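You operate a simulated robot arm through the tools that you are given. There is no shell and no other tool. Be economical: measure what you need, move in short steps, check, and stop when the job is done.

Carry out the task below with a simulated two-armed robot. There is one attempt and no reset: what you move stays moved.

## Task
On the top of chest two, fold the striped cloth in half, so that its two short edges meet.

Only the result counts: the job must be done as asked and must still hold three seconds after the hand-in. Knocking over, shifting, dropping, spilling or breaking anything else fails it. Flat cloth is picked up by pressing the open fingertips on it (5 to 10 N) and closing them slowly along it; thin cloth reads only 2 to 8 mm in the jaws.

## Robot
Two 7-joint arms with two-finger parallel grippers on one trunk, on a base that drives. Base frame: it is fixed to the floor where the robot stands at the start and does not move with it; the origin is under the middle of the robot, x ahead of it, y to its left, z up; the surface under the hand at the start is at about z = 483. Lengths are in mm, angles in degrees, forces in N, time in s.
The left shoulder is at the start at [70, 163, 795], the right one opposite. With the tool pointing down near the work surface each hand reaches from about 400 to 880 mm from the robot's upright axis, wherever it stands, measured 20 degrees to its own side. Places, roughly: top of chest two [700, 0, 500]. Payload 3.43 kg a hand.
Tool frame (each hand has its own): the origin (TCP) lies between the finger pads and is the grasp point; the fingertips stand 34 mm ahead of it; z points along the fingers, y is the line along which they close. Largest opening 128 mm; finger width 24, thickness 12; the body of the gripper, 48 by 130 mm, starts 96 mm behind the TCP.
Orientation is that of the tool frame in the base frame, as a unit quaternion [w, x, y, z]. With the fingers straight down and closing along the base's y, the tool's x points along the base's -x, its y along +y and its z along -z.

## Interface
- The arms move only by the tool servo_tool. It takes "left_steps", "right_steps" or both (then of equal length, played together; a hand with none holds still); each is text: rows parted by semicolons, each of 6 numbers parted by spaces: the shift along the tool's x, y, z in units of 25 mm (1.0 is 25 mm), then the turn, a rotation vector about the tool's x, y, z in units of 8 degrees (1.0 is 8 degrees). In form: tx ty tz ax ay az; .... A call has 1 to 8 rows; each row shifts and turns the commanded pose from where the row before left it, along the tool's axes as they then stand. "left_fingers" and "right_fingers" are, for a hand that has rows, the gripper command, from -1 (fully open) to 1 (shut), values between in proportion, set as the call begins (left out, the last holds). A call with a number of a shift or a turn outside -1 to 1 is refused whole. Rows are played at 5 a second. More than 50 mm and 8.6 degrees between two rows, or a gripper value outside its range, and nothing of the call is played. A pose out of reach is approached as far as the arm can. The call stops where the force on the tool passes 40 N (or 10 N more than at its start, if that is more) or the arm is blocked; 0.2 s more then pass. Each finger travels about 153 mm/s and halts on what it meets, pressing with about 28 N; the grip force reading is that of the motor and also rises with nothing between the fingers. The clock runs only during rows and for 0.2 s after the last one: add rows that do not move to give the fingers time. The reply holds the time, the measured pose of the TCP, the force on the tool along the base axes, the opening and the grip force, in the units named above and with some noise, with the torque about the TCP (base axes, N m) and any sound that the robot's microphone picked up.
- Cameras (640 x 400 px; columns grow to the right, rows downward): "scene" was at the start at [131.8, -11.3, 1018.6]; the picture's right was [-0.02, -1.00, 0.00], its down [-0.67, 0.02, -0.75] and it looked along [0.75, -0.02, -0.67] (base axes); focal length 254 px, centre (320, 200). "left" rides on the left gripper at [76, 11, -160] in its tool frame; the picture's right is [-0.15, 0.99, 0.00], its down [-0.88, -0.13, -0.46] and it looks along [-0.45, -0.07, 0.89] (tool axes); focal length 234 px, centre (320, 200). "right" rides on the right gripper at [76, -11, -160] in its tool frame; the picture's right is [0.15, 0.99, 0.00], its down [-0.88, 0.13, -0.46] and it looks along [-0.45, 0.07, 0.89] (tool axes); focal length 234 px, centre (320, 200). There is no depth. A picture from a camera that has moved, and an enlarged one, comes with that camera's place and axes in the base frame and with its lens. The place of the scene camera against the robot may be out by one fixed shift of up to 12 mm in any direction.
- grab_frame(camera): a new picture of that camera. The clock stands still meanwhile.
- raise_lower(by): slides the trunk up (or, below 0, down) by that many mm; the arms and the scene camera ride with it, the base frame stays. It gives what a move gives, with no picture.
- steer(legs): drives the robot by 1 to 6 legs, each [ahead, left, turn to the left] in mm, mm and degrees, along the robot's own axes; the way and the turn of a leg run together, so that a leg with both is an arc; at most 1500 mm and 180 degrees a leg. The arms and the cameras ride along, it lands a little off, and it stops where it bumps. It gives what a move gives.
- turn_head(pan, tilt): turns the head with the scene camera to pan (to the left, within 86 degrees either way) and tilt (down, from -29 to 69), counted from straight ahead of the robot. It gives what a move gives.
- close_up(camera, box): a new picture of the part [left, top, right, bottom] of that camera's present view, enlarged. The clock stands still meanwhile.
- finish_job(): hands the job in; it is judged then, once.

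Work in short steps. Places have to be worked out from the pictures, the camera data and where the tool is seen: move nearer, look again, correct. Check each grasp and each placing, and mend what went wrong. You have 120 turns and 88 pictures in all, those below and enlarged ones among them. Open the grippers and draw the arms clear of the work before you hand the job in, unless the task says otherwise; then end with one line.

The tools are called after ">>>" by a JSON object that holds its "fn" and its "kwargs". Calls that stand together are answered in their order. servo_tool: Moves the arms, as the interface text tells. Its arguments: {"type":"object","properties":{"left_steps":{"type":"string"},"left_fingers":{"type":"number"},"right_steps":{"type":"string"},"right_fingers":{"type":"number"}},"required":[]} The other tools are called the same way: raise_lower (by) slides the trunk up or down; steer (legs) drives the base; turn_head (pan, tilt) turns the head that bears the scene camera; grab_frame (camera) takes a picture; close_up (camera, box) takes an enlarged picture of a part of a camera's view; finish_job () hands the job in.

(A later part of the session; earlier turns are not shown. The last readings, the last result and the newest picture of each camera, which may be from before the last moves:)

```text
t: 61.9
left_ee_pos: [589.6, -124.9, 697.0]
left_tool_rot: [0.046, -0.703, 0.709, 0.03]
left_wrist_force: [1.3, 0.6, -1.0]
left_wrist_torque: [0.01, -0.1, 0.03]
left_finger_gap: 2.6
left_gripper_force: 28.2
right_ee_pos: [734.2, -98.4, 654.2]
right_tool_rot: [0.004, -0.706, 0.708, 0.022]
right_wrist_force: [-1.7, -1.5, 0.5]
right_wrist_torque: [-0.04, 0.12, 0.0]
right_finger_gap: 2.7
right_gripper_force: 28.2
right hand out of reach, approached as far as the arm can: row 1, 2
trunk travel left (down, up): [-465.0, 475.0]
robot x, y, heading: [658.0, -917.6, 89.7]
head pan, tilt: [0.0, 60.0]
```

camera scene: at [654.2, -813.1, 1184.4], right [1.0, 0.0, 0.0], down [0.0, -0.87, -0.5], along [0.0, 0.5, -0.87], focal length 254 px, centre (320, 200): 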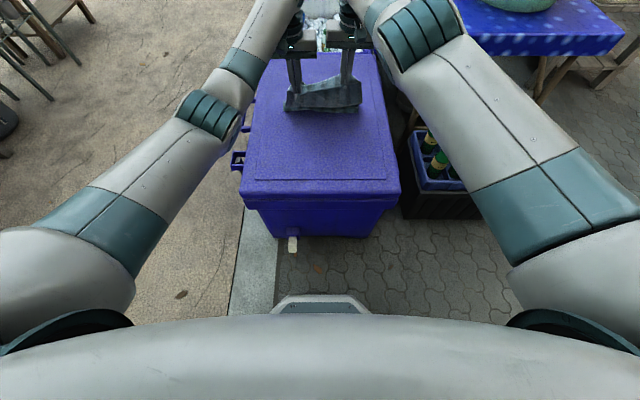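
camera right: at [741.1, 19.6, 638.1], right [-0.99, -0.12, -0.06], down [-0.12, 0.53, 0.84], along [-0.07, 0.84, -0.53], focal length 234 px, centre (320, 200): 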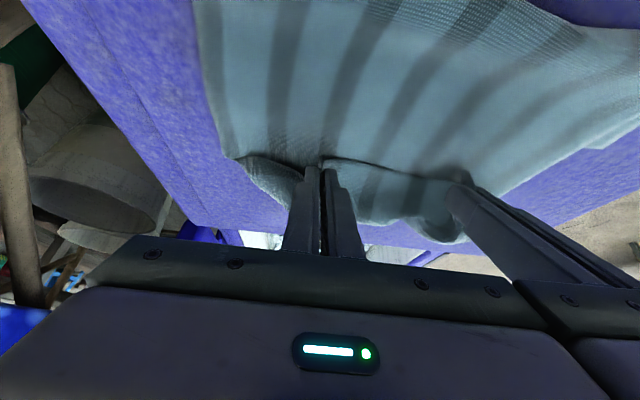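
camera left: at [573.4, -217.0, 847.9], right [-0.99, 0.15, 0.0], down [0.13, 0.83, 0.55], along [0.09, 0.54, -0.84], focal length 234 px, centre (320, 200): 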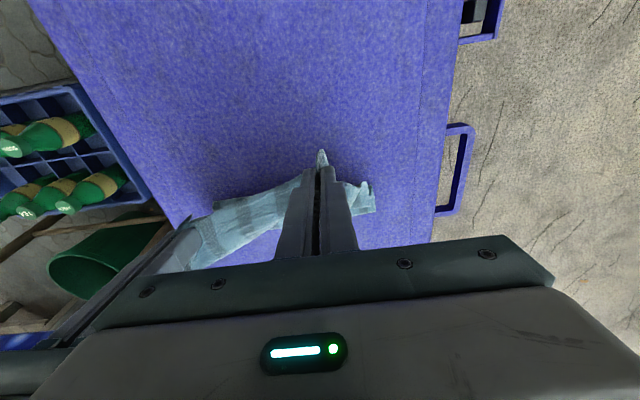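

I reset the command with a small trunk move, then retract the right hand in gentler steps.

>>> {"fn": "raise_lower", "kwargs": {"by": 5}}

>>> {"fn": "servo_tool", "kwargs": {"right_steps": "0.1 0 -0.5 0 0 0;0.2 0 -0.5 0 0 0;0.3 0 -0.5 0 0 0;0 0 0 0 0 0"}}

```text
t: 62.4
left_ee_pos: [588.3, -124.1, 702.7]
left_tool_rot: [0.045, -0.703, 0.709, 0.03]
left_wrist_force: [2.9, 0.2, -0.9]
left_wrist_torque: [0.02, -0.1, -0.02]
left_finger_gap: 2.8
left_gripper_force: 28.0
right_ee_pos: [735.3, -98.7, 658.6]
right_tool_rot: [0.004, -0.706, 0.708, 0.022]
right_wrist_force: [-2.2, -0.6, 1.3]
right_wrist_torque: [-0.01, 0.11, 0.02]
right_finger_gap: 2.6
right_gripper_force: 27.9
trunk travel left (down, up): [-470.0, 470.0]
robot x, y, heading: [653.1, -919.4, 90.0]
head pan, tilt: [0.0, 60.0]
```

```text
t: 63.4
left_ee_pos: [589.5, -125.6, 703.0]
left_tool_rot: [0.045, -0.703, 0.709, 0.03]
left_wrist_force: [0.6, -0.1, -0.1]
left_wrist_torque: [-0.01, -0.01, 0.01]
left_finger_gap: 2.6
left_gripper_force: 27.9
right_ee_pos: [730.1, -96.2, 693.9]
right_tool_rot: [0.003, -0.705, 0.708, 0.02]
right_wrist_force: [0.0, -0.6, -0.4]
right_wrist_torque: [-0.03, 0.01, -0.02]
right_finger_gap: 2.6
right_gripper_force: 28.5
right hand out of reach, approached as far as the arm can: row 1, 2, 3
trunk travel left (down, up): [-470.0, 470.0]
robot x, y, heading: [655.9, -921.6, 90.0]
head pan, tilt: [0.0, 60.0]
```

I shift both hands together 25 mm toward +x (outward for the right arm) while retracting the right, to unlock it.

>>> {"fn": "servo_tool", "kwargs": {"left_steps": "0 -0.5 0 0 0 0;0 -0.5 0 0 0 0;0 0 0 0 0 0;0 0 0 0 0 0", "right_steps": "0.1 -0.6 0 0 0 0;0.3 -0.6 0 0 0 0;0.4 0 0 0 0 0;0 0 0 0 0 0"}}

```text
t: 64.4
left_ee_pos: [613.7, -124.9, 704.1]
left_tool_rot: [0.046, -0.704, 0.709, 0.031]
left_wrist_force: [-0.4, -1.0, 0.1]
left_wrist_torque: [-0.03, 0.01, -0.01]
left_finger_gap: 2.9
left_gripper_force: 27.9
right_ee_pos: [758.7, -91.8, 688.6]
right_tool_rot: [0.004, -0.705, 0.709, 0.02]
right_wrist_force: [0.0, -0.3, 0.6]
right_wrist_torque: [0.0, 0.0, -0.02]
right_finger_gap: 2.5
right_gripper_force: 28.1
right hand out of reach, approached as far as the arm can: row 1, 2, 3
trunk travel left (down, up): [-470.0, 470.0]
robot x, y, heading: [656.5, -918.6, 89.7]
head pan, tilt: [0.0, 60.0]
```

Outward didn't help. Bending the right elbow naturally swings the hand inward, so I shift both hands the other way (−x) and then retract the right.

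>>> {"fn": "servo_tool", "kwargs": {"left_steps": "0 0.6 0 0 0 0;0 0.6 0 0 0 0;0 0.6 0 0 0 0;0 0 0 0 0 0;0 0 0 0 0 0;0 0 0 0 0 0", "right_steps": "0 0.6 0 0 0 0;0 0.6 0 0 0 0;0 0.6 0 0 0 0;0.2 0 0 0 0 0;0.4 0 0 0 0 0;0 0 0 0 0 0"}}

>>> {"fn": "grab_frame", "kwargs": {"camera": "scene"}}

```text
t: 65.8
left_ee_pos: [568.5, -122.0, 705.6]
left_tool_rot: [0.045, -0.703, 0.709, 0.03]
left_wrist_force: [0.8, 0.4, 0.2]
left_wrist_torque: [0.0, -0.02, 0.0]
left_finger_gap: 2.7
left_gripper_force: 28.3
right_ee_pos: [713.3, -110.5, 692.1]
right_tool_rot: [0.005, -0.706, 0.708, 0.021]
right_wrist_force: [-0.1, 0.2, 0.2]
right_wrist_torque: [0.0, 0.0, -0.03]
right_finger_gap: 2.9
right_gripper_force: 28.2
right hand out of reach, approached as far as the arm can: row 2
trunk travel left (down, up): [-470.0, 470.0]
robot x, y, heading: [653.4, -920.8, 89.8]
head pan, tilt: [0.0, 60.0]
```

```text
35 pictures are left
camera scene: at [654.0, -813.5, 1189.4], right [1.0, 0.0, 0.0], down [0.0, -0.87, -0.5], along [0.0, 0.5, -0.87], focal length 254 px, centre (320, 200)
```

scene: 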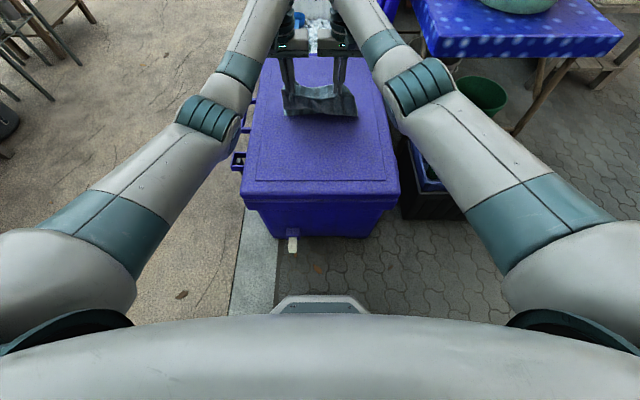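

The right arm is free again (lesson: stay inside reach). I level both hands, align them, and look at the cloth.

>>> {"fn": "servo_tool", "kwargs": {"left_steps": "0.2 -0.2 0 0 0.7 0;0.2 -0.2 0 0 0 0;0 0 0 0 0 0", "right_steps": "0.5 -0.2 0 0 0 0;0.4 -0.2 -0.4 0 0 0;0 0 0 0 0 0"}}

>>> {"fn": "close_up", "kwargs": {"camera": "scene", "box": [220, 10, 420, 135]}}

>>> {"fn": "grab_frame", "kwargs": {"camera": "right"}}

```text
t: 66.6
left_ee_pos: [577.3, -134.6, 701.9]
left_tool_rot: [0.01, -0.704, 0.71, -0.005]
left_wrist_force: [0.2, 0.5, -0.4]
left_wrist_torque: [0.0, -0.01, -0.03]
left_finger_gap: 2.9
left_gripper_force: 28.1
right_ee_pos: [723.9, -133.6, 700.9]
right_tool_rot: [0.004, -0.705, 0.708, 0.022]
right_wrist_force: [-0.6, 0.6, -0.7]
right_wrist_torque: [0.0, 0.0, 0.0]
right_finger_gap: 3.0
right_gripper_force: 27.8
trunk travel left (down, up): [-470.0, 470.0]
robot x, y, heading: [657.6, -918.8, 89.7]
head pan, tilt: [0.0, 60.0]
```

```text
3.20 times, centred on (320, 72) of scene
camera zoom: at [654.2, -813.1, 1189.4], right [1.0, 0.0, 0.0], down [0.0, -0.87, -0.5], along [0.0, 0.5, -0.87], focal length 814 px, centre (320, 608)
```

zoom: 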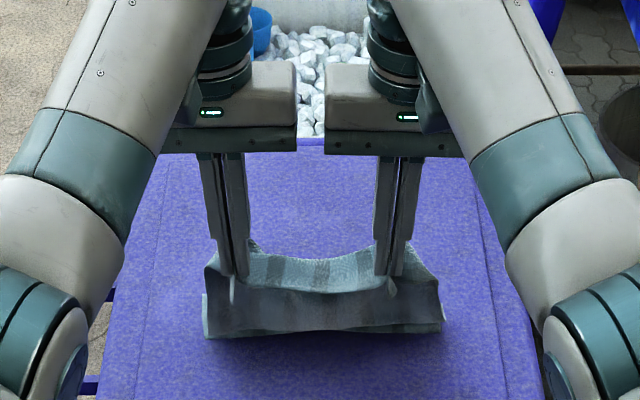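

```text
33 pictures are left
camera right: at [738.3, -215.8, 857.8], right [-0.99, -0.14, 0.02], down [-0.12, 0.86, 0.49], along [-0.09, 0.48, -0.87], focal length 234 px, centre (320, 200)
```

right: 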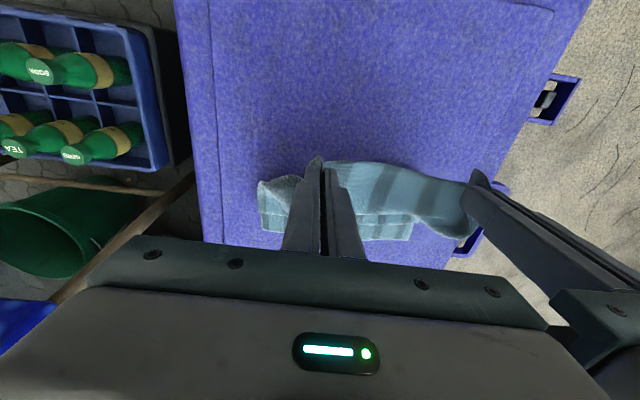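

The far edge now lies at y ≈ 56 and the middle bunches at −20. I draw the held edge back and down to flatten the bottom half again (as an undo), before folding tautly.

>>> {"fn": "servo_tool", "kwargs": {"left_steps": "0.8 0 0 0 0 0;0.8 0 0 0 0 0;0.8 0 0 0 0 0;0.8 0 0 0 0 0;0.8 0 0 0 0 0;0.8 0 0 0 0 0;0 0 0 0 0 0", "right_steps": "0.8 0 0 0 0 0;0.8 0 0 0 0 0;0.8 0 0 0 0 0;0.8 0 0 0 0 0;0.8 0 0 0 0 0;0.8 0 0 0 0 0;0 0 0 0 0 0"}}

>>> {"fn": "raise_lower", "kwargs": {"by": -100}}

>>> {"fn": "grab_frame", "kwargs": {"camera": "scene"}}

>>> {"fn": "grab_frame", "kwargs": {"camera": "right"}}

```text
t: 68.2
left_ee_pos: [579.9, -252.9, 702.6]
left_tool_rot: [0.011, -0.704, 0.71, -0.004]
left_wrist_force: [0.1, 0.7, 0.0]
left_wrist_torque: [0.01, 0.03, 0.03]
left_finger_gap: 2.8
left_gripper_force: 28.5
right_ee_pos: [724.3, -253.3, 696.4]
right_tool_rot: [0.005, -0.706, 0.708, 0.021]
right_wrist_force: [0.6, 0.3, -0.7]
right_wrist_torque: [0.01, -0.03, -0.01]
right_finger_gap: 2.5
right_gripper_force: 28.0
trunk travel left (down, up): [-470.0, 470.0]
robot x, y, heading: [660.0, -922.1, 89.8]
head pan, tilt: [0.0, 60.0]
```

```text
t: 69.5
left_ee_pos: [580.4, -254.1, 602.9]
left_tool_rot: [0.011, -0.703, 0.711, -0.005]
left_wrist_force: [0.2, 0.1, 0.0]
left_wrist_torque: [0.0, -0.01, 0.0]
left_finger_gap: 2.7
left_gripper_force: 27.9
right_ee_pos: [723.6, -255.3, 596.6]
right_tool_rot: [0.004, -0.706, 0.708, 0.022]
right_wrist_force: [0.2, 0.3, 0.4]
right_wrist_torque: [0.01, -0.01, 0.0]
right_finger_gap: 2.7
right_gripper_force: 27.8
trunk travel left (down, up): [-370.0, 570.0]
robot x, y, heading: [656.8, -924.0, 89.5]
head pan, tilt: [0.0, 60.0]
```

```text
32 pictures are left
camera scene: at [654.2, -813.7, 1089.5], right [1.0, 0.0, 0.0], down [0.0, -0.87, -0.5], along [0.0, 0.5, -0.87], focal length 254 px, centre (320, 200)
```

scene: 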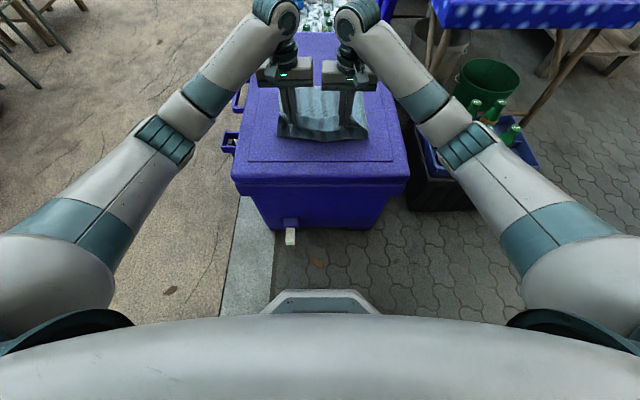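

```text
31 pictures are left
camera right: at [738.2, -336.6, 752.6], right [-0.99, -0.14, 0.02], down [-0.12, 0.86, 0.49], along [-0.09, 0.48, -0.87], focal length 234 px, centre (320, 200)
```

right: 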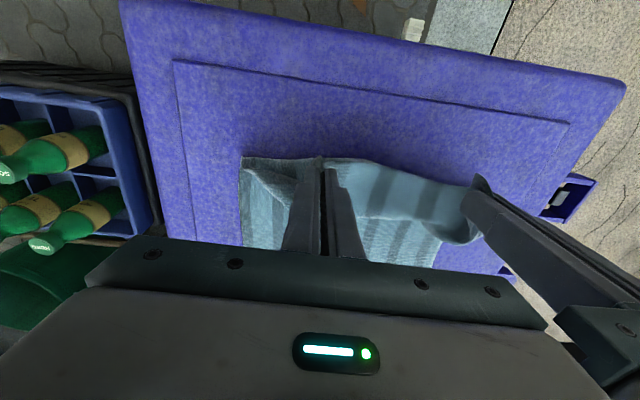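

The cloth is laying out flat again. Now I bring the base ahead 150 mm in stages while retracting the arms, to regain reach.

>>> {"fn": "servo_tool", "kwargs": {"left_steps": "0.8 0 0 0 0 0;0.8 0 0 0 0 0;0.8 0 0 0 0 0;0 0 0 0 0 0", "right_steps": "0.8 0 0 0 0 0;0.8 0 0 0 0 0;0.8 0 0 0 0 0;0 0 0 0 0 0"}}

>>> {"fn": "steer", "kwargs": {"legs": [[70, 0, 0]]}}

>>> {"fn": "servo_tool", "kwargs": {"left_steps": "0.8 0 0 0 0 0;0.8 0 0 0 0 0;0.8 0 0 0 0 0;0.4 0 0 0 0 0;0 0 0 0 0 0", "right_steps": "0.8 0 0 0 0 0;0.8 0 0 0 0 0;0.8 0 0 0 0 0;0.4 0 0 0 0 0;0 0 0 0 0 0"}}

>>> {"fn": "steer", "kwargs": {"legs": [[70, 0, 0]]}}

>>> {"fn": "grab_frame", "kwargs": {"camera": "scene"}}

>>> {"fn": "grab_frame", "kwargs": {"camera": "left"}}

```text
t: 70.5
left_ee_pos: [575.6, -312.6, 602.2]
left_tool_rot: [0.01, -0.704, 0.71, -0.004]
left_wrist_force: [0.0, 0.1, 0.2]
left_wrist_torque: [0.01, 0.0, 0.02]
left_finger_gap: 2.9
left_gripper_force: 28.6
right_ee_pos: [725.1, -314.5, 592.9]
right_tool_rot: [0.004, -0.706, 0.708, 0.02]
right_wrist_force: [-0.7, -0.5, -1.1]
right_wrist_torque: [-0.03, 0.02, 0.03]
right_finger_gap: 2.5
right_gripper_force: 28.1
trunk travel left (down, up): [-370.0, 570.0]
robot x, y, heading: [659.5, -920.4, 90.0]
head pan, tilt: [0.0, 60.0]
```

```text
t: 71.5
left_ee_pos: [577.0, -242.4, 600.8]
left_tool_rot: [0.011, -0.703, 0.711, -0.005]
left_wrist_force: [0.3, 0.3, 0.0]
left_wrist_torque: [-0.01, 0.05, 0.02]
left_finger_gap: 2.7
left_gripper_force: 27.6
right_ee_pos: [726.0, -241.5, 593.4]
right_tool_rot: [0.003, -0.705, 0.708, 0.02]
right_wrist_force: [0.0, 0.6, 0.0]
right_wrist_torque: [0.01, 0.0, -0.01]
right_finger_gap: 2.9
right_gripper_force: 27.8
trunk travel left (down, up): [-370.0, 570.0]
robot x, y, heading: [656.1, -851.3, 89.8]
head pan, tilt: [0.0, 60.0]
```

```text
t: 72.7
left_ee_pos: [577.1, -313.3, 601.7]
left_tool_rot: [0.01, -0.704, 0.711, -0.004]
left_wrist_force: [0.7, 0.3, 0.3]
left_wrist_torque: [-0.02, -0.02, 0.01]
left_finger_gap: 2.7
left_gripper_force: 27.8
right_ee_pos: [723.8, -312.0, 590.4]
right_tool_rot: [0.004, -0.705, 0.708, 0.021]
right_wrist_force: [-0.4, 0.0, -0.5]
right_wrist_torque: [-0.04, -0.02, 0.05]
right_finger_gap: 2.7
right_gripper_force: 28.0
trunk travel left (down, up): [-370.0, 570.0]
robot x, y, heading: [656.1, -850.1, 89.8]
head pan, tilt: [0.0, 60.0]
```

```text
t: 73.8
left_ee_pos: [577.5, -242.0, 600.1]
left_tool_rot: [0.011, -0.703, 0.711, -0.004]
left_wrist_force: [-0.3, -0.6, 0.1]
left_wrist_torque: [-0.04, -0.06, -0.02]
left_finger_gap: 2.7
left_gripper_force: 27.7
right_ee_pos: [723.8, -241.6, 590.9]
right_tool_rot: [0.004, -0.705, 0.709, 0.021]
right_wrist_force: [0.1, -0.3, 0.3]
right_wrist_torque: [-0.01, 0.02, 0.01]
right_finger_gap: 2.9
right_gripper_force: 27.7
trunk travel left (down, up): [-370.0, 570.0]
robot x, y, heading: [658.8, -779.9, 89.9]
head pan, tilt: [0.0, 60.0]
```

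```text
30 pictures are left
camera scene: at [655.0, -672.1, 1089.2], right [1.0, -0.01, 0.0], down [0.0, -0.87, -0.5], along [0.0, 0.5, -0.87], focal length 254 px, centre (320, 200)
```

scene: 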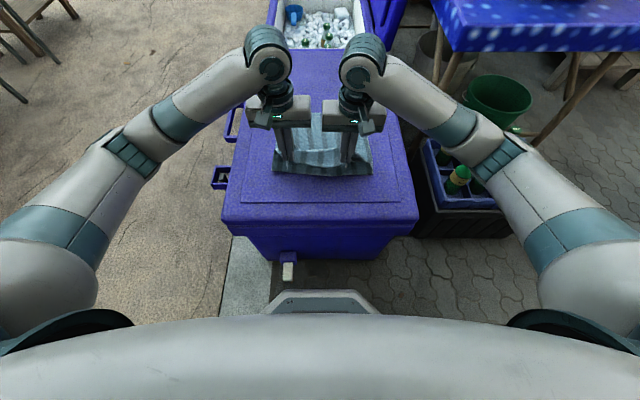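

```text
29 pictures are left
camera left: at [563.1, -318.8, 759.7], right [-0.99, 0.16, -0.02], down [0.13, 0.88, 0.47], along [0.09, 0.46, -0.88], focal length 234 px, centre (320, 200)
```

left: 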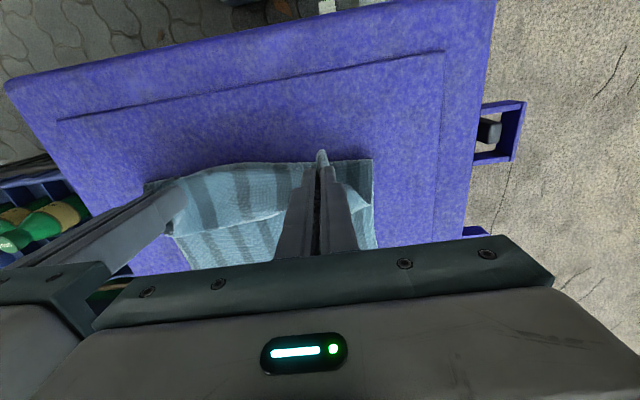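

Bottom half lies out to y ≈ −221. Now a taut arc about the crease (y ≈ −160) with radius ≈ 183 mm: first rise straight up and over the top.

>>> {"fn": "servo_tool", "kwargs": {"left_steps": "-0.08 0 -0.96 0 0 0;-0.16 0 -0.96 0 0 0;-0.24 0 -0.88 0 0 0;-0.48 0 -0.56 0 0 0;-0.8 0 -0.4 0 0 0;-0.96 0 -0.2 0 0 0;-0.96 0 -0.08 0 0 0;0 0 0 0 0 0", "right_steps": "-0.08 0 -1 0 0 0;-0.16 0 -1 0 0 0;-0.24 0 -1 0 0 0;-0.48 0 -0.64 0 0 0;-0.8 0 -0.5 0 0 0;-0.96 0 -0.25 0 0 0;-0.96 0 -0.08 0 0 0;0 0 0 0 0 0"}}

>>> {"fn": "grab_frame", "kwargs": {"camera": "scene"}}

>>> {"fn": "grab_frame", "kwargs": {"camera": "left"}}

```text
t: 75.5
left_ee_pos: [577.8, -151.3, 703.2]
left_tool_rot: [0.011, -0.702, 0.712, -0.004]
left_wrist_force: [-0.5, 0.0, 0.3]
left_wrist_torque: [0.01, 0.02, 0.02]
left_finger_gap: 2.8
left_gripper_force: 28.1
right_ee_pos: [726.0, -153.6, 706.2]
right_tool_rot: [0.005, -0.705, 0.709, 0.021]
right_wrist_force: [-0.2, 0.6, -1.3]
right_wrist_torque: [-0.03, -0.03, 0.02]
right_finger_gap: 2.6
right_gripper_force: 28.7
trunk travel left (down, up): [-370.0, 570.0]
robot x, y, heading: [655.4, -777.8, 89.6]
head pan, tilt: [0.0, 60.0]
```

```text
28 pictures are left
camera scene: at [654.9, -673.3, 1089.4], right [1.0, 0.0, 0.0], down [0.0, -0.87, -0.5], along [0.0, 0.5, -0.87], focal length 254 px, centre (320, 200)
```

scene: 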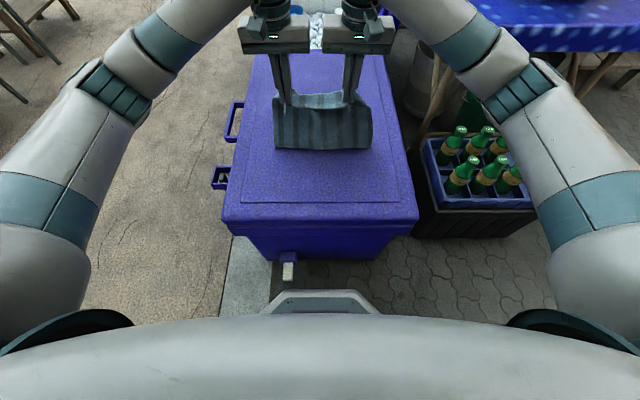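

```text
27 pictures are left
camera left: at [562.9, -227.8, 862.5], right [-0.99, 0.16, -0.02], down [0.13, 0.87, 0.47], along [0.09, 0.46, -0.88], focal length 234 px, centre (320, 200)
```

left: 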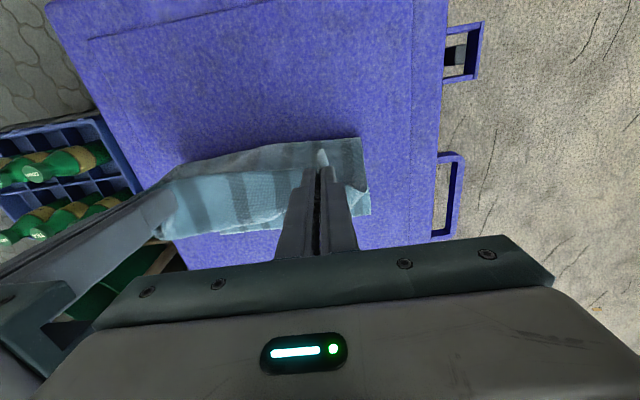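

The far edge is now at y ≈ 10, and the cloth still loops because the grip makes it leave the fingers forward. If I draw the cloth nearer, I'll have room to tilt the fingers back toward me, which points the held edge upward for a clean flip. I pull back with height first.

>>> {"fn": "servo_tool", "kwargs": {"left_steps": "0.8 0 -0.3 0 0 0;0.8 0 -0.2 0 0 0;0.8 0 0 0 0 0;0.8 0 0 0 0 0;0.8 0 0 0 0 0;0.8 0 0 0 0 0;0.8 0 0 0 0 0;0 0 0 0 0 0", "right_steps": "0.8 0 -0.3 0 0 0;0.8 0 -0.2 0 0 0;0.8 0 0 0 0 0;0.8 0 0 0 0 0;0.8 0 0 0 0 0;0.8 0 0 0 0 0;0.8 0 0 0 0 0;0 0 0 0 0 0"}}

>>> {"fn": "grab_frame", "kwargs": {"camera": "left"}}

```text
t: 77.3
left_ee_pos: [575.5, -294.8, 714.5]
left_tool_rot: [0.01, -0.703, 0.711, -0.004]
left_wrist_force: [-0.3, 0.7, -0.1]
left_wrist_torque: [-0.02, 0.0, 0.01]
left_finger_gap: 2.4
left_gripper_force: 27.3
right_ee_pos: [727.8, -297.4, 713.3]
right_tool_rot: [0.004, -0.705, 0.709, 0.021]
right_wrist_force: [-0.6, -0.1, -0.1]
right_wrist_torque: [-0.02, 0.04, 0.0]
right_finger_gap: 3.0
right_gripper_force: 27.5
trunk travel left (down, up): [-370.0, 570.0]
robot x, y, heading: [656.2, -778.9, 89.5]
head pan, tilt: [0.0, 60.0]
```

```text
26 pictures are left
camera left: at [560.2, -370.7, 872.9], right [-0.99, 0.16, -0.02], down [0.13, 0.87, 0.47], along [0.09, 0.46, -0.88], focal length 234 px, centre (320, 200)
```

left: 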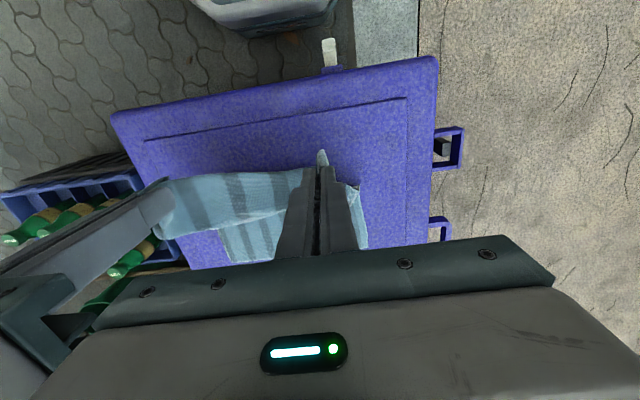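

The far edge is now at y ≈ −43 and the cloth slides easily. I pull back another 45 mm, then tilt the fingers back toward the robot by 32°.

>>> {"fn": "servo_tool", "kwargs": {"left_steps": "0.9 0 0 0 0 0;0.9 0 0 0 0 0;0 0 0 0 0.9 0;0 0 0 0 0.9 0;0 0 0 0 0.9 0;0 0 0 0 0.9 0;0 0 0 0 0 0", "right_steps": "0.9 0 0 0 0 0;0.9 0 0 0 0 0;0 0 0 0 1 0;0 0 0 0 1 0;0 0 0 0 1 0;0 0 0 0 1 0;0 0 0 0 0 0"}}

>>> {"fn": "grab_frame", "kwargs": {"camera": "scene"}}

>>> {"fn": "grab_frame", "kwargs": {"camera": "left"}}

```text
t: 79.0
left_ee_pos: [576.8, -337.6, 714.0]
left_tool_rot: [-0.167, -0.679, 0.692, -0.178]
left_wrist_force: [0.3, -0.3, 0.5]
left_wrist_torque: [0.01, -0.03, -0.01]
left_finger_gap: 2.7
left_gripper_force: 27.6
right_ee_pos: [727.0, -340.1, 711.4]
right_tool_rot: [0.191, 0.684, -0.682, 0.175]
right_wrist_force: [-0.7, -0.3, -0.4]
right_wrist_torque: [0.03, 0.04, -0.02]
right_finger_gap: 2.8
right_gripper_force: 27.7
trunk travel left (down, up): [-370.0, 570.0]
robot x, y, heading: [657.9, -777.7, 90.0]
head pan, tilt: [0.0, 60.0]
```

```text
25 pictures are left
camera scene: at [655.0, -673.3, 1089.4], right [1.0, -0.01, 0.0], down [0.0, -0.87, -0.5], along [0.0, 0.5, -0.87], focal length 254 px, centre (320, 200)
```

scene: 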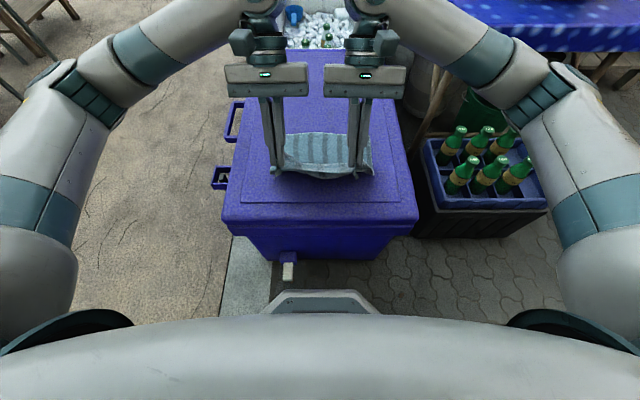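

```text
24 pictures are left
camera left: at [561.7, -328.5, 890.5], right [-0.99, 0.14, -0.09], down [0.14, 0.99, -0.01], along [0.09, -0.03, -1.0], focal length 234 px, centre (320, 200)
```

left: 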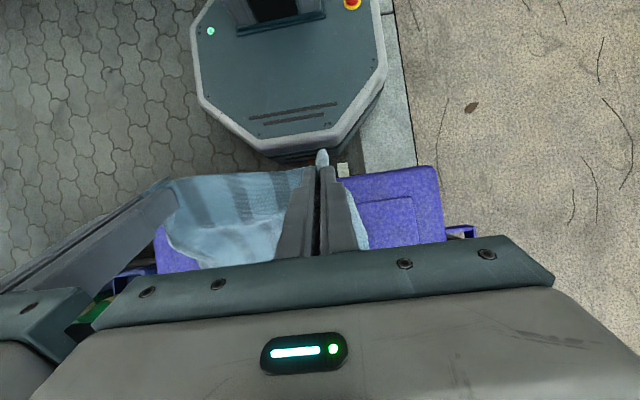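

Good: the sheet now hangs down from the grips with the edge pointing back/up. Now I carry it forward along the taut arc (crease ≈ −290) with this tilt.

>>> {"fn": "servo_tool", "kwargs": {"left_steps": "-0.856 0 -0.436 0 0 0;-0.876 0 -0.4 0 0 0;-0.896 0 -0.37 0 0 0;-0.93 0 -0.3 0 0 0;-0.97 0 -0.23 0 0 0;-0.87 0 -0.08 0 0 0;-0.93 0 0.03 0 0 0;0 0 0 0 0 0", "right_steps": "-0.856 0 -0.436 0 0 0;-0.876 0 -0.4 0 0 0;-0.896 0 -0.37 0 0 0;-0.93 0 -0.3 0 0 0;-0.97 0 -0.23 0 0 0;-0.87 0 -0.08 0 0 0;-0.93 0 0.03 0 0 0;0 0 0 0 0 0"}}

>>> {"fn": "grab_frame", "kwargs": {"camera": "scene"}}

>>> {"fn": "grab_frame", "kwargs": {"camera": "left"}}

```text
t: 80.8
left_ee_pos: [578.9, -177.4, 678.0]
left_tool_rot: [-0.167, -0.68, 0.692, -0.178]
left_wrist_force: [-0.4, 0.1, 0.2]
left_wrist_torque: [0.02, 0.05, 0.01]
left_finger_gap: 2.7
left_gripper_force: 27.5
right_ee_pos: [727.1, -182.0, 672.3]
right_tool_rot: [0.191, 0.684, -0.683, 0.174]
right_wrist_force: [-0.3, 0.4, 0.2]
right_wrist_torque: [0.0, -0.01, -0.02]
right_finger_gap: 2.8
right_gripper_force: 28.0
trunk travel left (down, up): [-370.0, 570.0]
robot x, y, heading: [656.4, -783.8, 89.4]
head pan, tilt: [0.0, 60.0]
```

```text
23 pictures are left
camera scene: at [655.0, -673.3, 1089.4], right [1.0, -0.01, 0.0], down [0.0, -0.87, -0.5], along [0.0, 0.5, -0.87], focal length 254 px, centre (320, 200)
```

scene: 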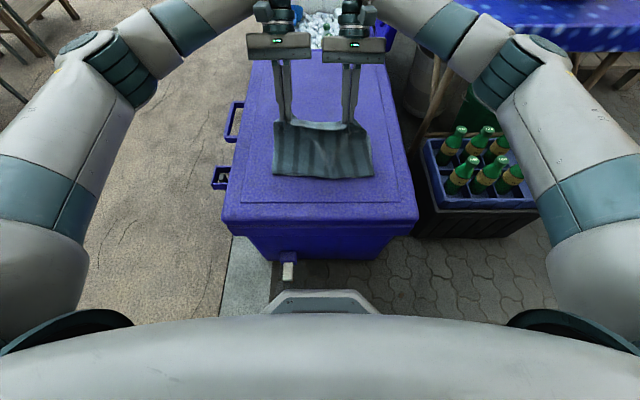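

```text
22 pictures are left
camera left: at [563.5, -167.6, 855.3], right [-0.99, 0.14, -0.09], down [0.14, 0.99, -0.01], along [0.09, -0.02, -1.0], focal length 234 px, centre (320, 200)
```

left: 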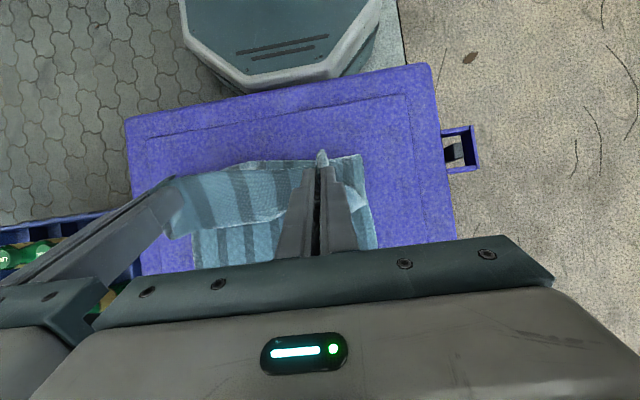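

The fold line lies at about y −240 and the sheet is following nicely. I continue down the far side of the arc.

>>> {"fn": "servo_tool", "kwargs": {"left_steps": "-0.79 0 0.1 0 0 0;-0.8 0 0.19 0 0 0;-0.76 0 0.3 0 0 0;-0.73 0 0.32 0 0 0;-0.7 0 0.43 0 0 0;0 0 0 0 0 0", "right_steps": "-0.79 0 0.07 0 0 0;-0.8 0 0.16 0 0 0;-0.76 0 0.27 0 0 0;-0.73 0 0.3 0 0 0;-0.75 0 0.4 0 0 0;0 0 0 0 0 0"}}

>>> {"fn": "close_up", "kwargs": {"camera": "scene", "box": [230, 60, 410, 190]}}

```text
t: 82.2
left_ee_pos: [578.6, -112.2, 604.2]
left_tool_rot: [-0.166, -0.68, 0.691, -0.178]
left_wrist_force: [0.3, -0.2, 0.1]
left_wrist_torque: [0.02, -0.01, 0.01]
left_finger_gap: 3.0
left_gripper_force: 28.4
right_ee_pos: [726.1, -113.8, 597.2]
right_tool_rot: [0.192, 0.683, -0.683, 0.174]
right_wrist_force: [-0.3, -0.2, -0.8]
right_wrist_torque: [-0.03, -0.05, 0.0]
right_finger_gap: 2.7
right_gripper_force: 28.2
trunk travel left (down, up): [-370.0, 570.0]
robot x, y, heading: [657.8, -780.1, 89.7]
head pan, tilt: [0.0, 60.0]
```

```text
3.08 times, centred on (320, 125) of scene
camera zoom: at [655.0, -673.3, 1089.5], right [1.0, -0.01, 0.0], down [0.0, -0.87, -0.5], along [0.0, 0.5, -0.87], focal length 782 px, centre (320, 431)
```

zoom: 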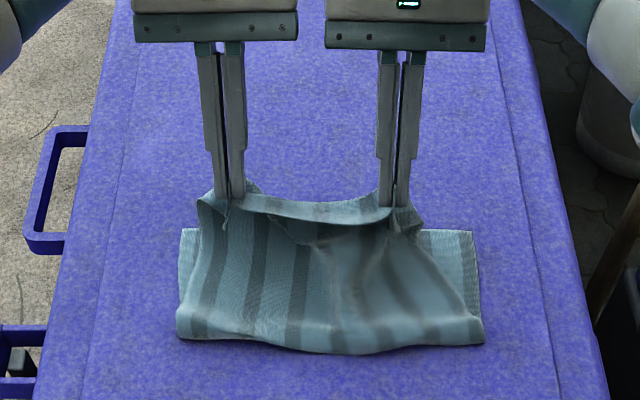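

Now clear: far edge at y ≈ −83 (both corners), tips at about y −130, 80 mm up. I lower the tips to land about 30 mm inside the far edge.

>>> {"fn": "servo_tool", "kwargs": {"left_steps": "-0.49 0 0.55 0 0 0;-0.49 0 0.55 0 0 0;-0.49 0 0.55 0 0 0;-0.4 0 0.5 0 0 0;0 0 0 0 0 0", "right_steps": "-0.47 0 0.49 0 0 0;-0.47 0 0.49 0 0 0;-0.47 0 0.49 0 0 0;-0.38 0 0.45 0 0 0;0 0 0 0 0 0"}}

>>> {"fn": "close_up", "kwargs": {"camera": "scene", "box": [230, 60, 410, 190]}}

```text
t: 83.3
left_ee_pos: [581.9, -94.6, 535.8]
left_tool_rot: [-0.167, -0.68, 0.691, -0.179]
left_wrist_force: [-0.4, 0.0, -0.3]
left_wrist_torque: [0.02, -0.01, 0.02]
left_finger_gap: 2.5
left_gripper_force: 27.9
right_ee_pos: [724.3, -97.0, 534.1]
right_tool_rot: [0.191, 0.685, -0.682, 0.173]
right_wrist_force: [0.5, -0.5, 1.4]
right_wrist_torque: [-0.01, 0.02, -0.02]
right_finger_gap: 2.8
right_gripper_force: 28.1
trunk travel left (down, up): [-370.0, 570.0]
robot x, y, heading: [656.4, -778.6, 89.8]
head pan, tilt: [0.0, 60.0]
```

```text
3.08 times, centred on (320, 125) of scene
camera zoom: at [655.0, -673.2, 1089.4], right [1.0, -0.01, 0.0], down [0.0, -0.87, -0.5], along [0.0, 0.5, -0.87], focal length 782 px, centre (320, 431)
```

zoom: 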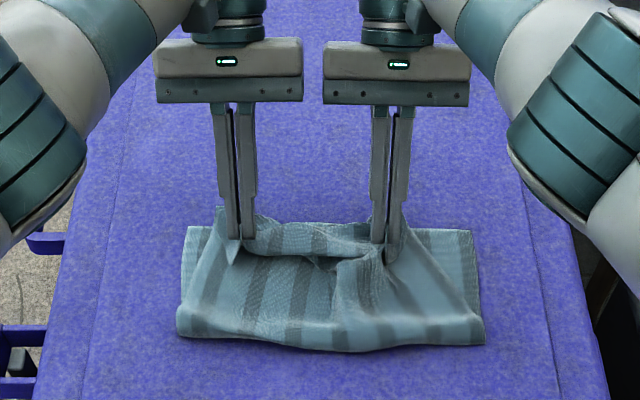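

Tips are down just inside the far edge. I release gradually (opening also spreads the gathered corners) and look.

>>> {"fn": "servo_tool", "kwargs": {"left_steps": "0 0.1 0.2 0 0 0;0 0.2 0 0 0 0;0 0 0 0 0 0;0 0 0 0 0 0", "right_steps": "0 -0.1 0.2 0 0 0;0 -0.2 0 0 0 0;0 0 0 0 0 0;0 0 0 0 0 0", "left_fingers": 0.5, "right_fingers": 0.5}}

>>> {"fn": "close_up", "kwargs": {"camera": "scene", "box": [230, 60, 410, 190]}}

```text
t: 84.3
left_ee_pos: [573.5, -95.0, 530.1]
left_tool_rot: [-0.166, -0.679, 0.692, -0.179]
left_wrist_force: [-0.1, -0.5, 0.0]
left_wrist_torque: [0.01, 0.01, 0.01]
left_finger_gap: 31.8
left_gripper_force: 0.0
right_ee_pos: [733.4, -100.6, 530.0]
right_tool_rot: [0.191, 0.683, -0.683, 0.174]
right_wrist_force: [-0.5, 0.6, -0.7]
right_wrist_torque: [0.0, -0.01, -0.02]
right_finger_gap: 31.9
right_gripper_force: 0.0
trunk travel left (down, up): [-370.0, 570.0]
robot x, y, heading: [656.7, -781.7, 89.7]
head pan, tilt: [0.0, 60.0]
```

```text
3.08 times, centred on (320, 125) of scene
camera zoom: at [655.0, -673.1, 1089.4], right [1.0, -0.01, 0.0], down [0.0, -0.87, -0.5], along [0.0, 0.5, -0.87], focal length 782 px, centre (320, 431)
```

zoom: 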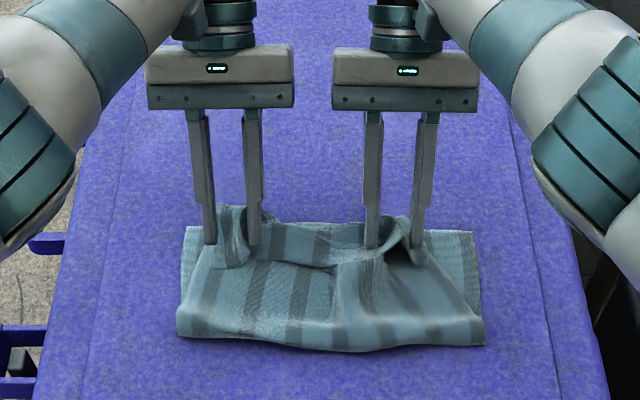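

Released; I withdraw the fingers along their own axis and look at how the cloth settled.

>>> {"fn": "servo_tool", "kwargs": {"left_steps": "0 0 -0.6 0 0 0;0 0 -0.9 0 0 0;0 0 -0.9 0 0 0;0 0 0 0 0 0", "right_steps": "0 0 -0.6 0 0 0;0 0 -0.9 0 0 0;0 0 -0.9 0 0 0;0 0 0 0 0 0"}}

>>> {"fn": "close_up", "kwargs": {"camera": "scene", "box": [230, 60, 410, 190]}}

>>> {"fn": "grab_frame", "kwargs": {"camera": "left"}}

```text
t: 85.3
left_ee_pos: [569.7, -73.8, 585.9]
left_tool_rot: [-0.166, -0.68, 0.691, -0.179]
left_wrist_force: [0.8, -0.1, -0.2]
left_wrist_torque: [0.03, 0.03, -0.01]
left_finger_gap: 32.0
left_gripper_force: 0.1
left hand out of reach, approached as far as the arm can: row 3
right_ee_pos: [741.4, -82.7, 585.7]
right_tool_rot: [0.191, 0.684, -0.682, 0.174]
right_wrist_force: [0.2, 0.4, 0.6]
right_wrist_torque: [0.0, -0.02, -0.01]
right_finger_gap: 31.8
right_gripper_force: 0.1
right hand out of reach, approached as far as the arm can: row 2, 3
trunk travel left (down, up): [-370.0, 570.0]
robot x, y, heading: [654.5, -782.2, 89.8]
head pan, tilt: [0.0, 60.0]
```

```text
3.08 times, centred on (320, 125) of scene
camera zoom: at [655.0, -673.0, 1089.3], right [1.0, -0.01, 0.0], down [0.0, -0.87, -0.5], along [0.0, 0.5, -0.87], focal length 782 px, centre (320, 431)
```

zoom: 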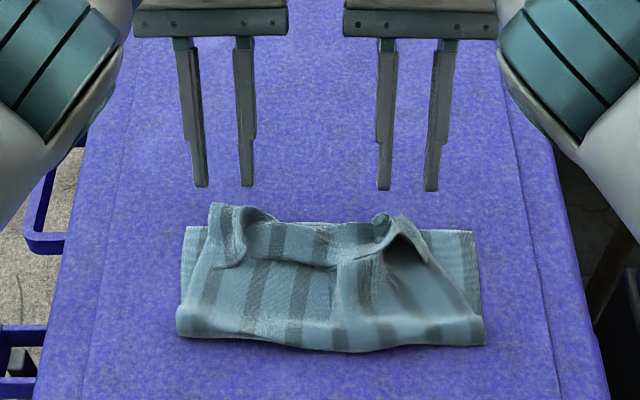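

```text
17 pictures are left
camera left: at [555.0, -65.0, 761.2], right [-0.99, 0.14, -0.09], down [0.14, 0.99, -0.01], along [0.09, -0.02, -1.0], focal length 234 px, centre (320, 200)
```

left: 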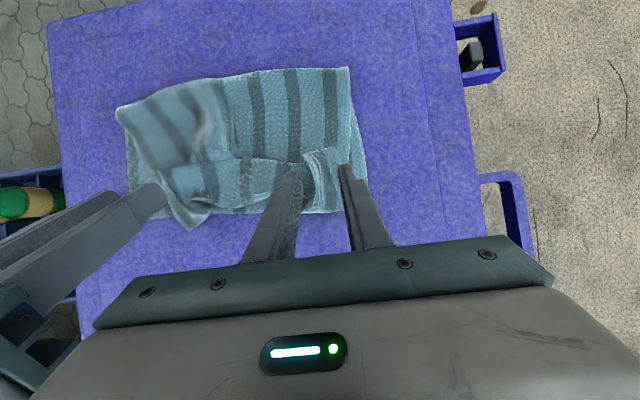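

The top short edge is still turned back by ~45 mm (its free edge at y ≈ −130, the layer's apex near −85), with wrinkles. I retract, re-tilt the fingers forward, and will scoop that turned-back strip forward.

>>> {"fn": "servo_tool", "kwargs": {"left_steps": "0.4 -0.1 0.1 0 0 0;0.8 -0.1 0.1 0 0 0;0.9 0 0.1 0 0 0;0.9 0 0.1 0 0 0;0.9 0 0.1 0 0 0;0.9 0 0.1 0 0 0;0 0 0 0 0 0", "right_steps": "0.4 0.1 0.1 0 0 0;0.8 0.1 0.1 0 0 0;0.9 0 0.1 0 0 0;0.9 0 0.1 0 0 0;0.9 0 0.1 0 0 0;0.9 0 0.1 0 0 0;0 0 0 0 0 0"}}

>>> {"fn": "servo_tool", "kwargs": {"left_steps": "0 0 0 0 -1 0;0 0 0 0 -1 0;0 0 0 0 -1 0;0 0 0 0 -1 0;0 0 0 0 -1 0;0 0 0 0 -1 0;0 0 0 0 -1 0;0 0 0 0 0 0", "right_steps": "0 0 0 0 -1 0;0 0 0 0 -1 0;0 0 0 0 -1 0;0 0 0 0 -1 0;0 0 0 0 -1 0;0 0 0 0 -1 0;0 0 0 0 -1 0;0 0 0 0 0 0", "left_fingers": -0.35, "right_fingers": -0.35}}

```text
t: 87.0
left_ee_pos: [573.2, -186.2, 630.0]
left_tool_rot: [-0.167, -0.679, 0.692, -0.178]
left_wrist_force: [-0.2, 0.6, 0.2]
left_wrist_torque: [-0.03, 0.01, -0.02]
left_finger_gap: 32.0
left_gripper_force: 0.1
left hand out of reach, approached as far as the arm can: row 1
right_ee_pos: [736.8, -194.3, 633.2]
right_tool_rot: [0.192, 0.683, -0.683, 0.174]
right_wrist_force: [0.1, 0.2, -0.1]
right_wrist_torque: [0.0, 0.01, 0.03]
right_finger_gap: 32.0
right_gripper_force: 0.1
right hand out of reach, approached as far as the arm can: row 1
trunk travel left (down, up): [-370.0, 570.0]
robot x, y, heading: [655.2, -779.6, 89.6]
head pan, tilt: [0.0, 60.0]
```

```text
t: 88.8
left_ee_pos: [572.2, -187.2, 630.4]
left_tool_rot: [0.178, -0.684, 0.688, 0.163]
left_wrist_force: [0.3, 0.2, 1.1]
left_wrist_torque: [0.01, -0.01, 0.02]
left_finger_gap: 86.4
left_gripper_force: 0.1
right_ee_pos: [736.9, -194.6, 634.6]
right_tool_rot: [0.152, -0.686, 0.692, 0.167]
right_wrist_force: [0.0, -0.2, 0.4]
right_wrist_torque: [-0.01, 0.01, -0.04]
right_finger_gap: 86.3
right_gripper_force: 0.0
trunk travel left (down, up): [-370.0, 570.0]
robot x, y, heading: [660.2, -779.3, 89.7]
head pan, tilt: [0.0, 60.0]
```

Arms are free and tilted forward. A clear look at the cloth now.

>>> {"fn": "close_up", "kwargs": {"camera": "scene", "box": [250, 90, 390, 190]}}

>>> {"fn": "grab_frame", "kwargs": {"camera": "left"}}

```text
4.00 times, centred on (320, 140) of scene
camera zoom: at [655.0, -673.1, 1089.4], right [1.0, -0.01, 0.0], down [0.0, -0.87, -0.5], along [0.0, 0.5, -0.87], focal length 1017 px, centre (320, 440)
```

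zoom: 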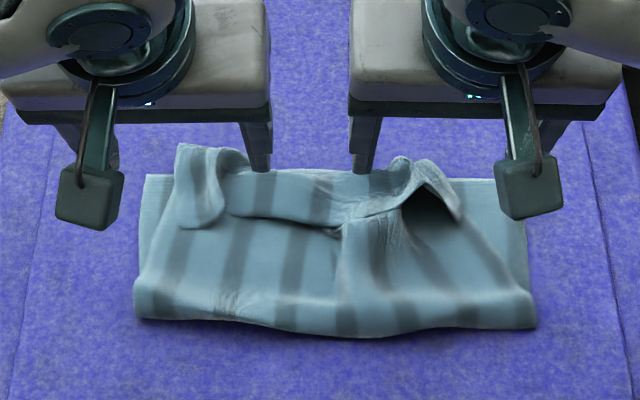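

```text
15 pictures are left
camera left: at [556.9, -329.1, 735.9], right [-0.99, 0.14, 0.05], down [0.12, 0.56, 0.82], along [0.09, 0.81, -0.57], focal length 234 px, centre (320, 200)
```

left: 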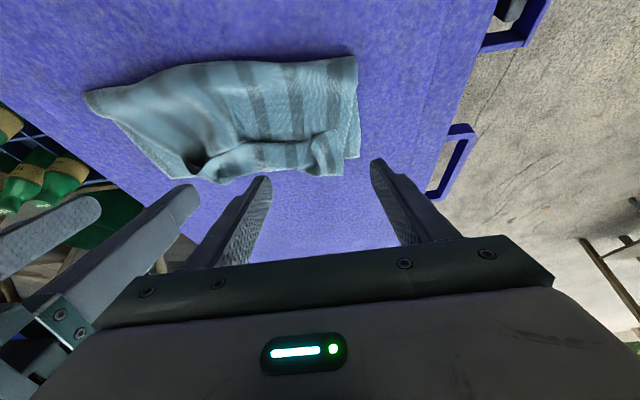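

The turned-back strip spans x ≈ 545–765, free edge at y ≈ −142, apex ≈ −92. I position four prongs (the open fingers) just behind the free edge, near the top layer.

>>> {"fn": "servo_tool", "kwargs": {"left_steps": "0.31 -0.16 0.77 0 0 0;0.31 -0.16 0.77 0 0 0;0.31 -0.16 0.77 0 0 0;0.31 -0.16 0.77 0 0 0;0.31 -0.16 0.7 0 0 0;0 0 0 0 0 0", "right_steps": "0.245 0.072 0.83 0 0 0;0.245 0.072 0.83 0 0 0;0.245 0.072 0.83 0 0 0;0.245 0.072 0.83 0 0 0;0.245 0.072 0.76 0 0 0;0 0 0 0 0 0", "left_fingers": -0.03, "right_fingers": 0.22}}

>>> {"fn": "close_up", "kwargs": {"camera": "scene", "box": [250, 90, 390, 190]}}

```text
t: 90.2
left_ee_pos: [594.0, -179.3, 530.3]
left_tool_rot: [0.177, -0.685, 0.688, 0.161]
left_wrist_force: [0.3, -0.2, 0.0]
left_wrist_torque: [-0.01, -0.04, 0.06]
left_finger_gap: 65.9
left_gripper_force: 0.0
right_ee_pos: [722.6, -176.3, 528.6]
right_tool_rot: [0.151, -0.686, 0.692, 0.168]
right_wrist_force: [-0.2, -0.1, 0.7]
right_wrist_torque: [0.02, 0.03, 0.01]
right_finger_gap: 49.8
right_gripper_force: 0.1
trunk travel left (down, up): [-370.0, 570.0]
robot x, y, heading: [656.4, -779.1, 89.8]
head pan, tilt: [0.0, 60.0]
```

```text
4.00 times, centred on (320, 140) of scene
camera zoom: at [655.0, -673.2, 1089.4], right [1.0, -0.01, 0.0], down [0.0, -0.87, -0.5], along [0.0, 0.5, -0.87], focal length 1017 px, centre (320, 440)
```

zoom: 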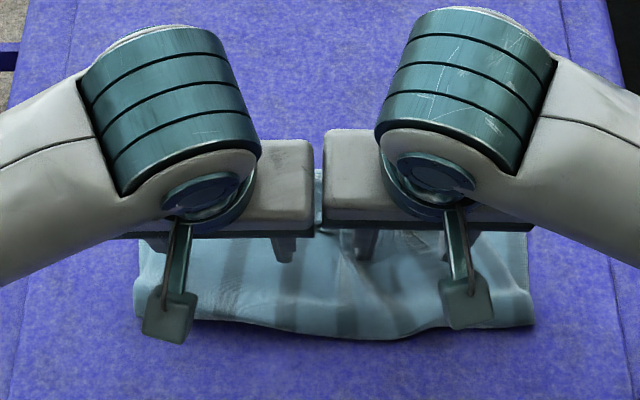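

Prongs are in place behind the strip. I push forward ~120 mm, starting low and rising slightly to flip the strip over.

>>> {"fn": "servo_tool", "kwargs": {"left_steps": "0.05 0.1 0.12 0 0 0;-0.707 0 0.376 0 0 0;-0.707 0 0.376 0 0 0;-0.707 0 0.376 0 0 0;-0.82 0 0.164 0 0 0;-0.82 0 0.164 0 0 0;-0.82 0 0.164 0 0 0;0 0 0 0 0 0", "right_steps": "0.05 -0.2 0.1 0 0 0;-0.72 0 0.35 0 0 0;-0.72 0 0.35 0 0 0;-0.72 0 0.35 0 0 0;-0.824 0 0.136 0 0 0;-0.824 0 0.136 0 0 0;-0.824 0 0.136 0 0 0;0 0 0 0 0 0"}}

>>> {"fn": "grab_frame", "kwargs": {"camera": "left"}}

```text
t: 92.0
left_ee_pos: [591.8, -57.1, 541.1]
left_tool_rot: [0.177, -0.684, 0.689, 0.161]
left_wrist_force: [-0.2, -0.5, -0.4]
left_wrist_torque: [-0.01, 0.0, 0.01]
left_finger_gap: 66.1
left_gripper_force: 0.1
right_ee_pos: [730.5, -56.1, 543.9]
right_tool_rot: [0.152, -0.686, 0.692, 0.167]
right_wrist_force: [0.3, 0.5, -0.1]
right_wrist_torque: [0.03, 0.01, 0.01]
right_finger_gap: 49.7
right_gripper_force: 0.0
trunk travel left (down, up): [-370.0, 570.0]
robot x, y, heading: [655.9, -781.3, 89.8]
head pan, tilt: [0.0, 60.0]
```

```text
13 pictures are left
camera left: at [577.6, -198.1, 647.5], right [-0.99, 0.14, 0.05], down [0.12, 0.57, 0.82], along [0.09, 0.81, -0.58], focal length 234 px, centre (320, 200)
```

left: 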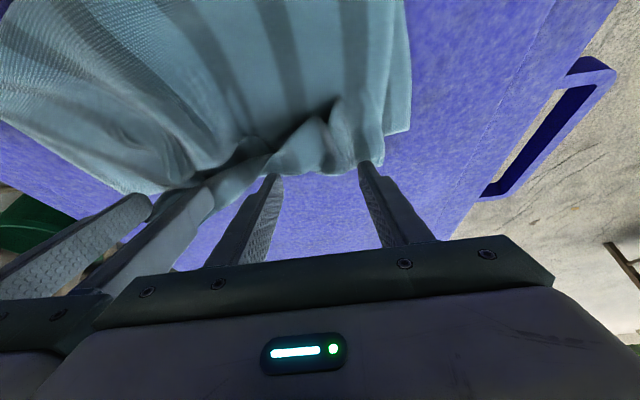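

I lift and retract to see the outcome.

>>> {"fn": "servo_tool", "kwargs": {"left_steps": "-0.38 0 -0.7 0 0 0;-0.38 0 -0.7 0 0 0;-0.38 0 -0.7 0 0 0;0.88 0 -0.47 0 0 0;0.88 0 -0.47 0 0 0;0.88 0 -0.47 0 0 0;0.88 0 -0.47 0 0 0;0.88 0 -0.47 0 0 0", "right_steps": "-0.36 0 -0.72 0 0 0;-0.36 0 -0.72 0 0 0;-0.36 0 -0.72 0 0 0;0.9 0 -0.44 0 0 0;0.9 0 -0.44 0 0 0;0.9 0 -0.44 0 0 0;0.9 0 -0.44 0 0 0;0.9 0 -0.44 0 0 0"}}

>>> {"fn": "close_up", "kwargs": {"camera": "scene", "box": [250, 90, 390, 190]}}

```text
t: 93.8
left_ee_pos: [590.4, -180.6, 602.9]
left_tool_rot: [0.178, -0.684, 0.689, 0.161]
left_wrist_force: [0.9, 0.4, 0.6]
left_wrist_torque: [0.03, 0.05, 0.0]
left_finger_gap: 65.5
left_gripper_force: 0.1
right_ee_pos: [731.5, -182.1, 603.4]
right_tool_rot: [0.152, -0.685, 0.692, 0.168]
right_wrist_force: [0.0, 0.0, -0.3]
right_wrist_torque: [0.01, 0.01, 0.01]
right_finger_gap: 50.1
right_gripper_force: 0.1
trunk travel left (down, up): [-370.0, 570.0]
robot x, y, heading: [654.6, -778.9, 89.4]
head pan, tilt: [0.0, 60.0]
```

```text
4.00 times, centred on (320, 140) of scene
camera zoom: at [655.0, -673.4, 1089.4], right [1.0, -0.01, 0.0], down [0.0, -0.87, -0.5], along [0.0, 0.5, -0.87], focal length 1017 px, centre (320, 440)
```

zoom: 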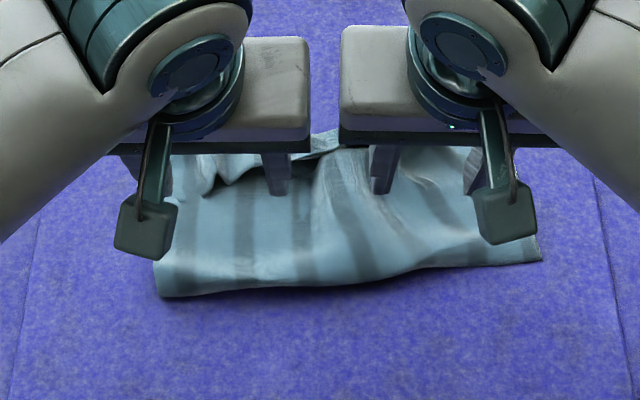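

The cloth shifted forward a bit. I retract further for an unobstructed view.

>>> {"fn": "servo_tool", "kwargs": {"left_steps": "0.5 0.3 -0.9 0 0 0;0.5 0.4 -0.9 0 0 0;0.88 0.5 -0.47 0 0 0;0.88 0.5 -0.47 0 0 0;0.88 0.5 -0.47 0 0 0;0.88 0.5 -0.47 0 0 0;0.88 0.5 -0.47 0 0 0", "right_steps": "0.5 -0.3 -0.9 0 0 0;0.5 -0.4 -0.9 0 0 0;0.9 -0.5 -0.44 0 0 0;0.9 -0.5 -0.44 0 0 0;0.9 -0.5 -0.44 0 0 0;0.9 -0.5 -0.44 0 0 0;0.9 -0.5 -0.44 0 0 0"}}

>>> {"fn": "close_up", "kwargs": {"camera": "scene", "box": [250, 70, 390, 170]}}

```text
t: 95.3
left_ee_pos: [522.6, -310.2, 622.6]
left_tool_rot: [0.178, -0.684, 0.688, 0.162]
left_wrist_force: [0.0, 0.1, 0.5]
left_wrist_torque: [0.02, 0.0, 0.0]
left_finger_gap: 65.8
left_gripper_force: 0.0
left hand out of reach, approached as far as the arm can: row 6, 7
right_ee_pos: [799.5, -314.2, 625.7]
right_tool_rot: [0.152, -0.685, 0.692, 0.167]
right_wrist_force: [-0.5, 0.0, -0.1]
right_wrist_torque: [0.03, 0.0, -0.01]
right_finger_gap: 49.8
right_gripper_force: 0.1
right hand out of reach, approached as far as the arm can: row 6, 7
trunk travel left (down, up): [-370.0, 570.0]
robot x, y, heading: [657.8, -786.9, 89.8]
head pan, tilt: [0.0, 60.0]
```

```text
4.00 times, centred on (320, 120) of scene
camera zoom: at [655.1, -673.5, 1089.4], right [1.0, 0.0, 0.0], down [0.0, -0.87, -0.5], along [0.0, 0.5, -0.87], focal length 1017 px, centre (320, 520)
```

zoom: 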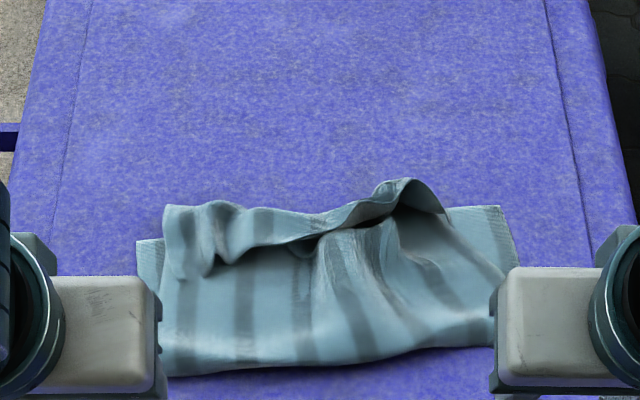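

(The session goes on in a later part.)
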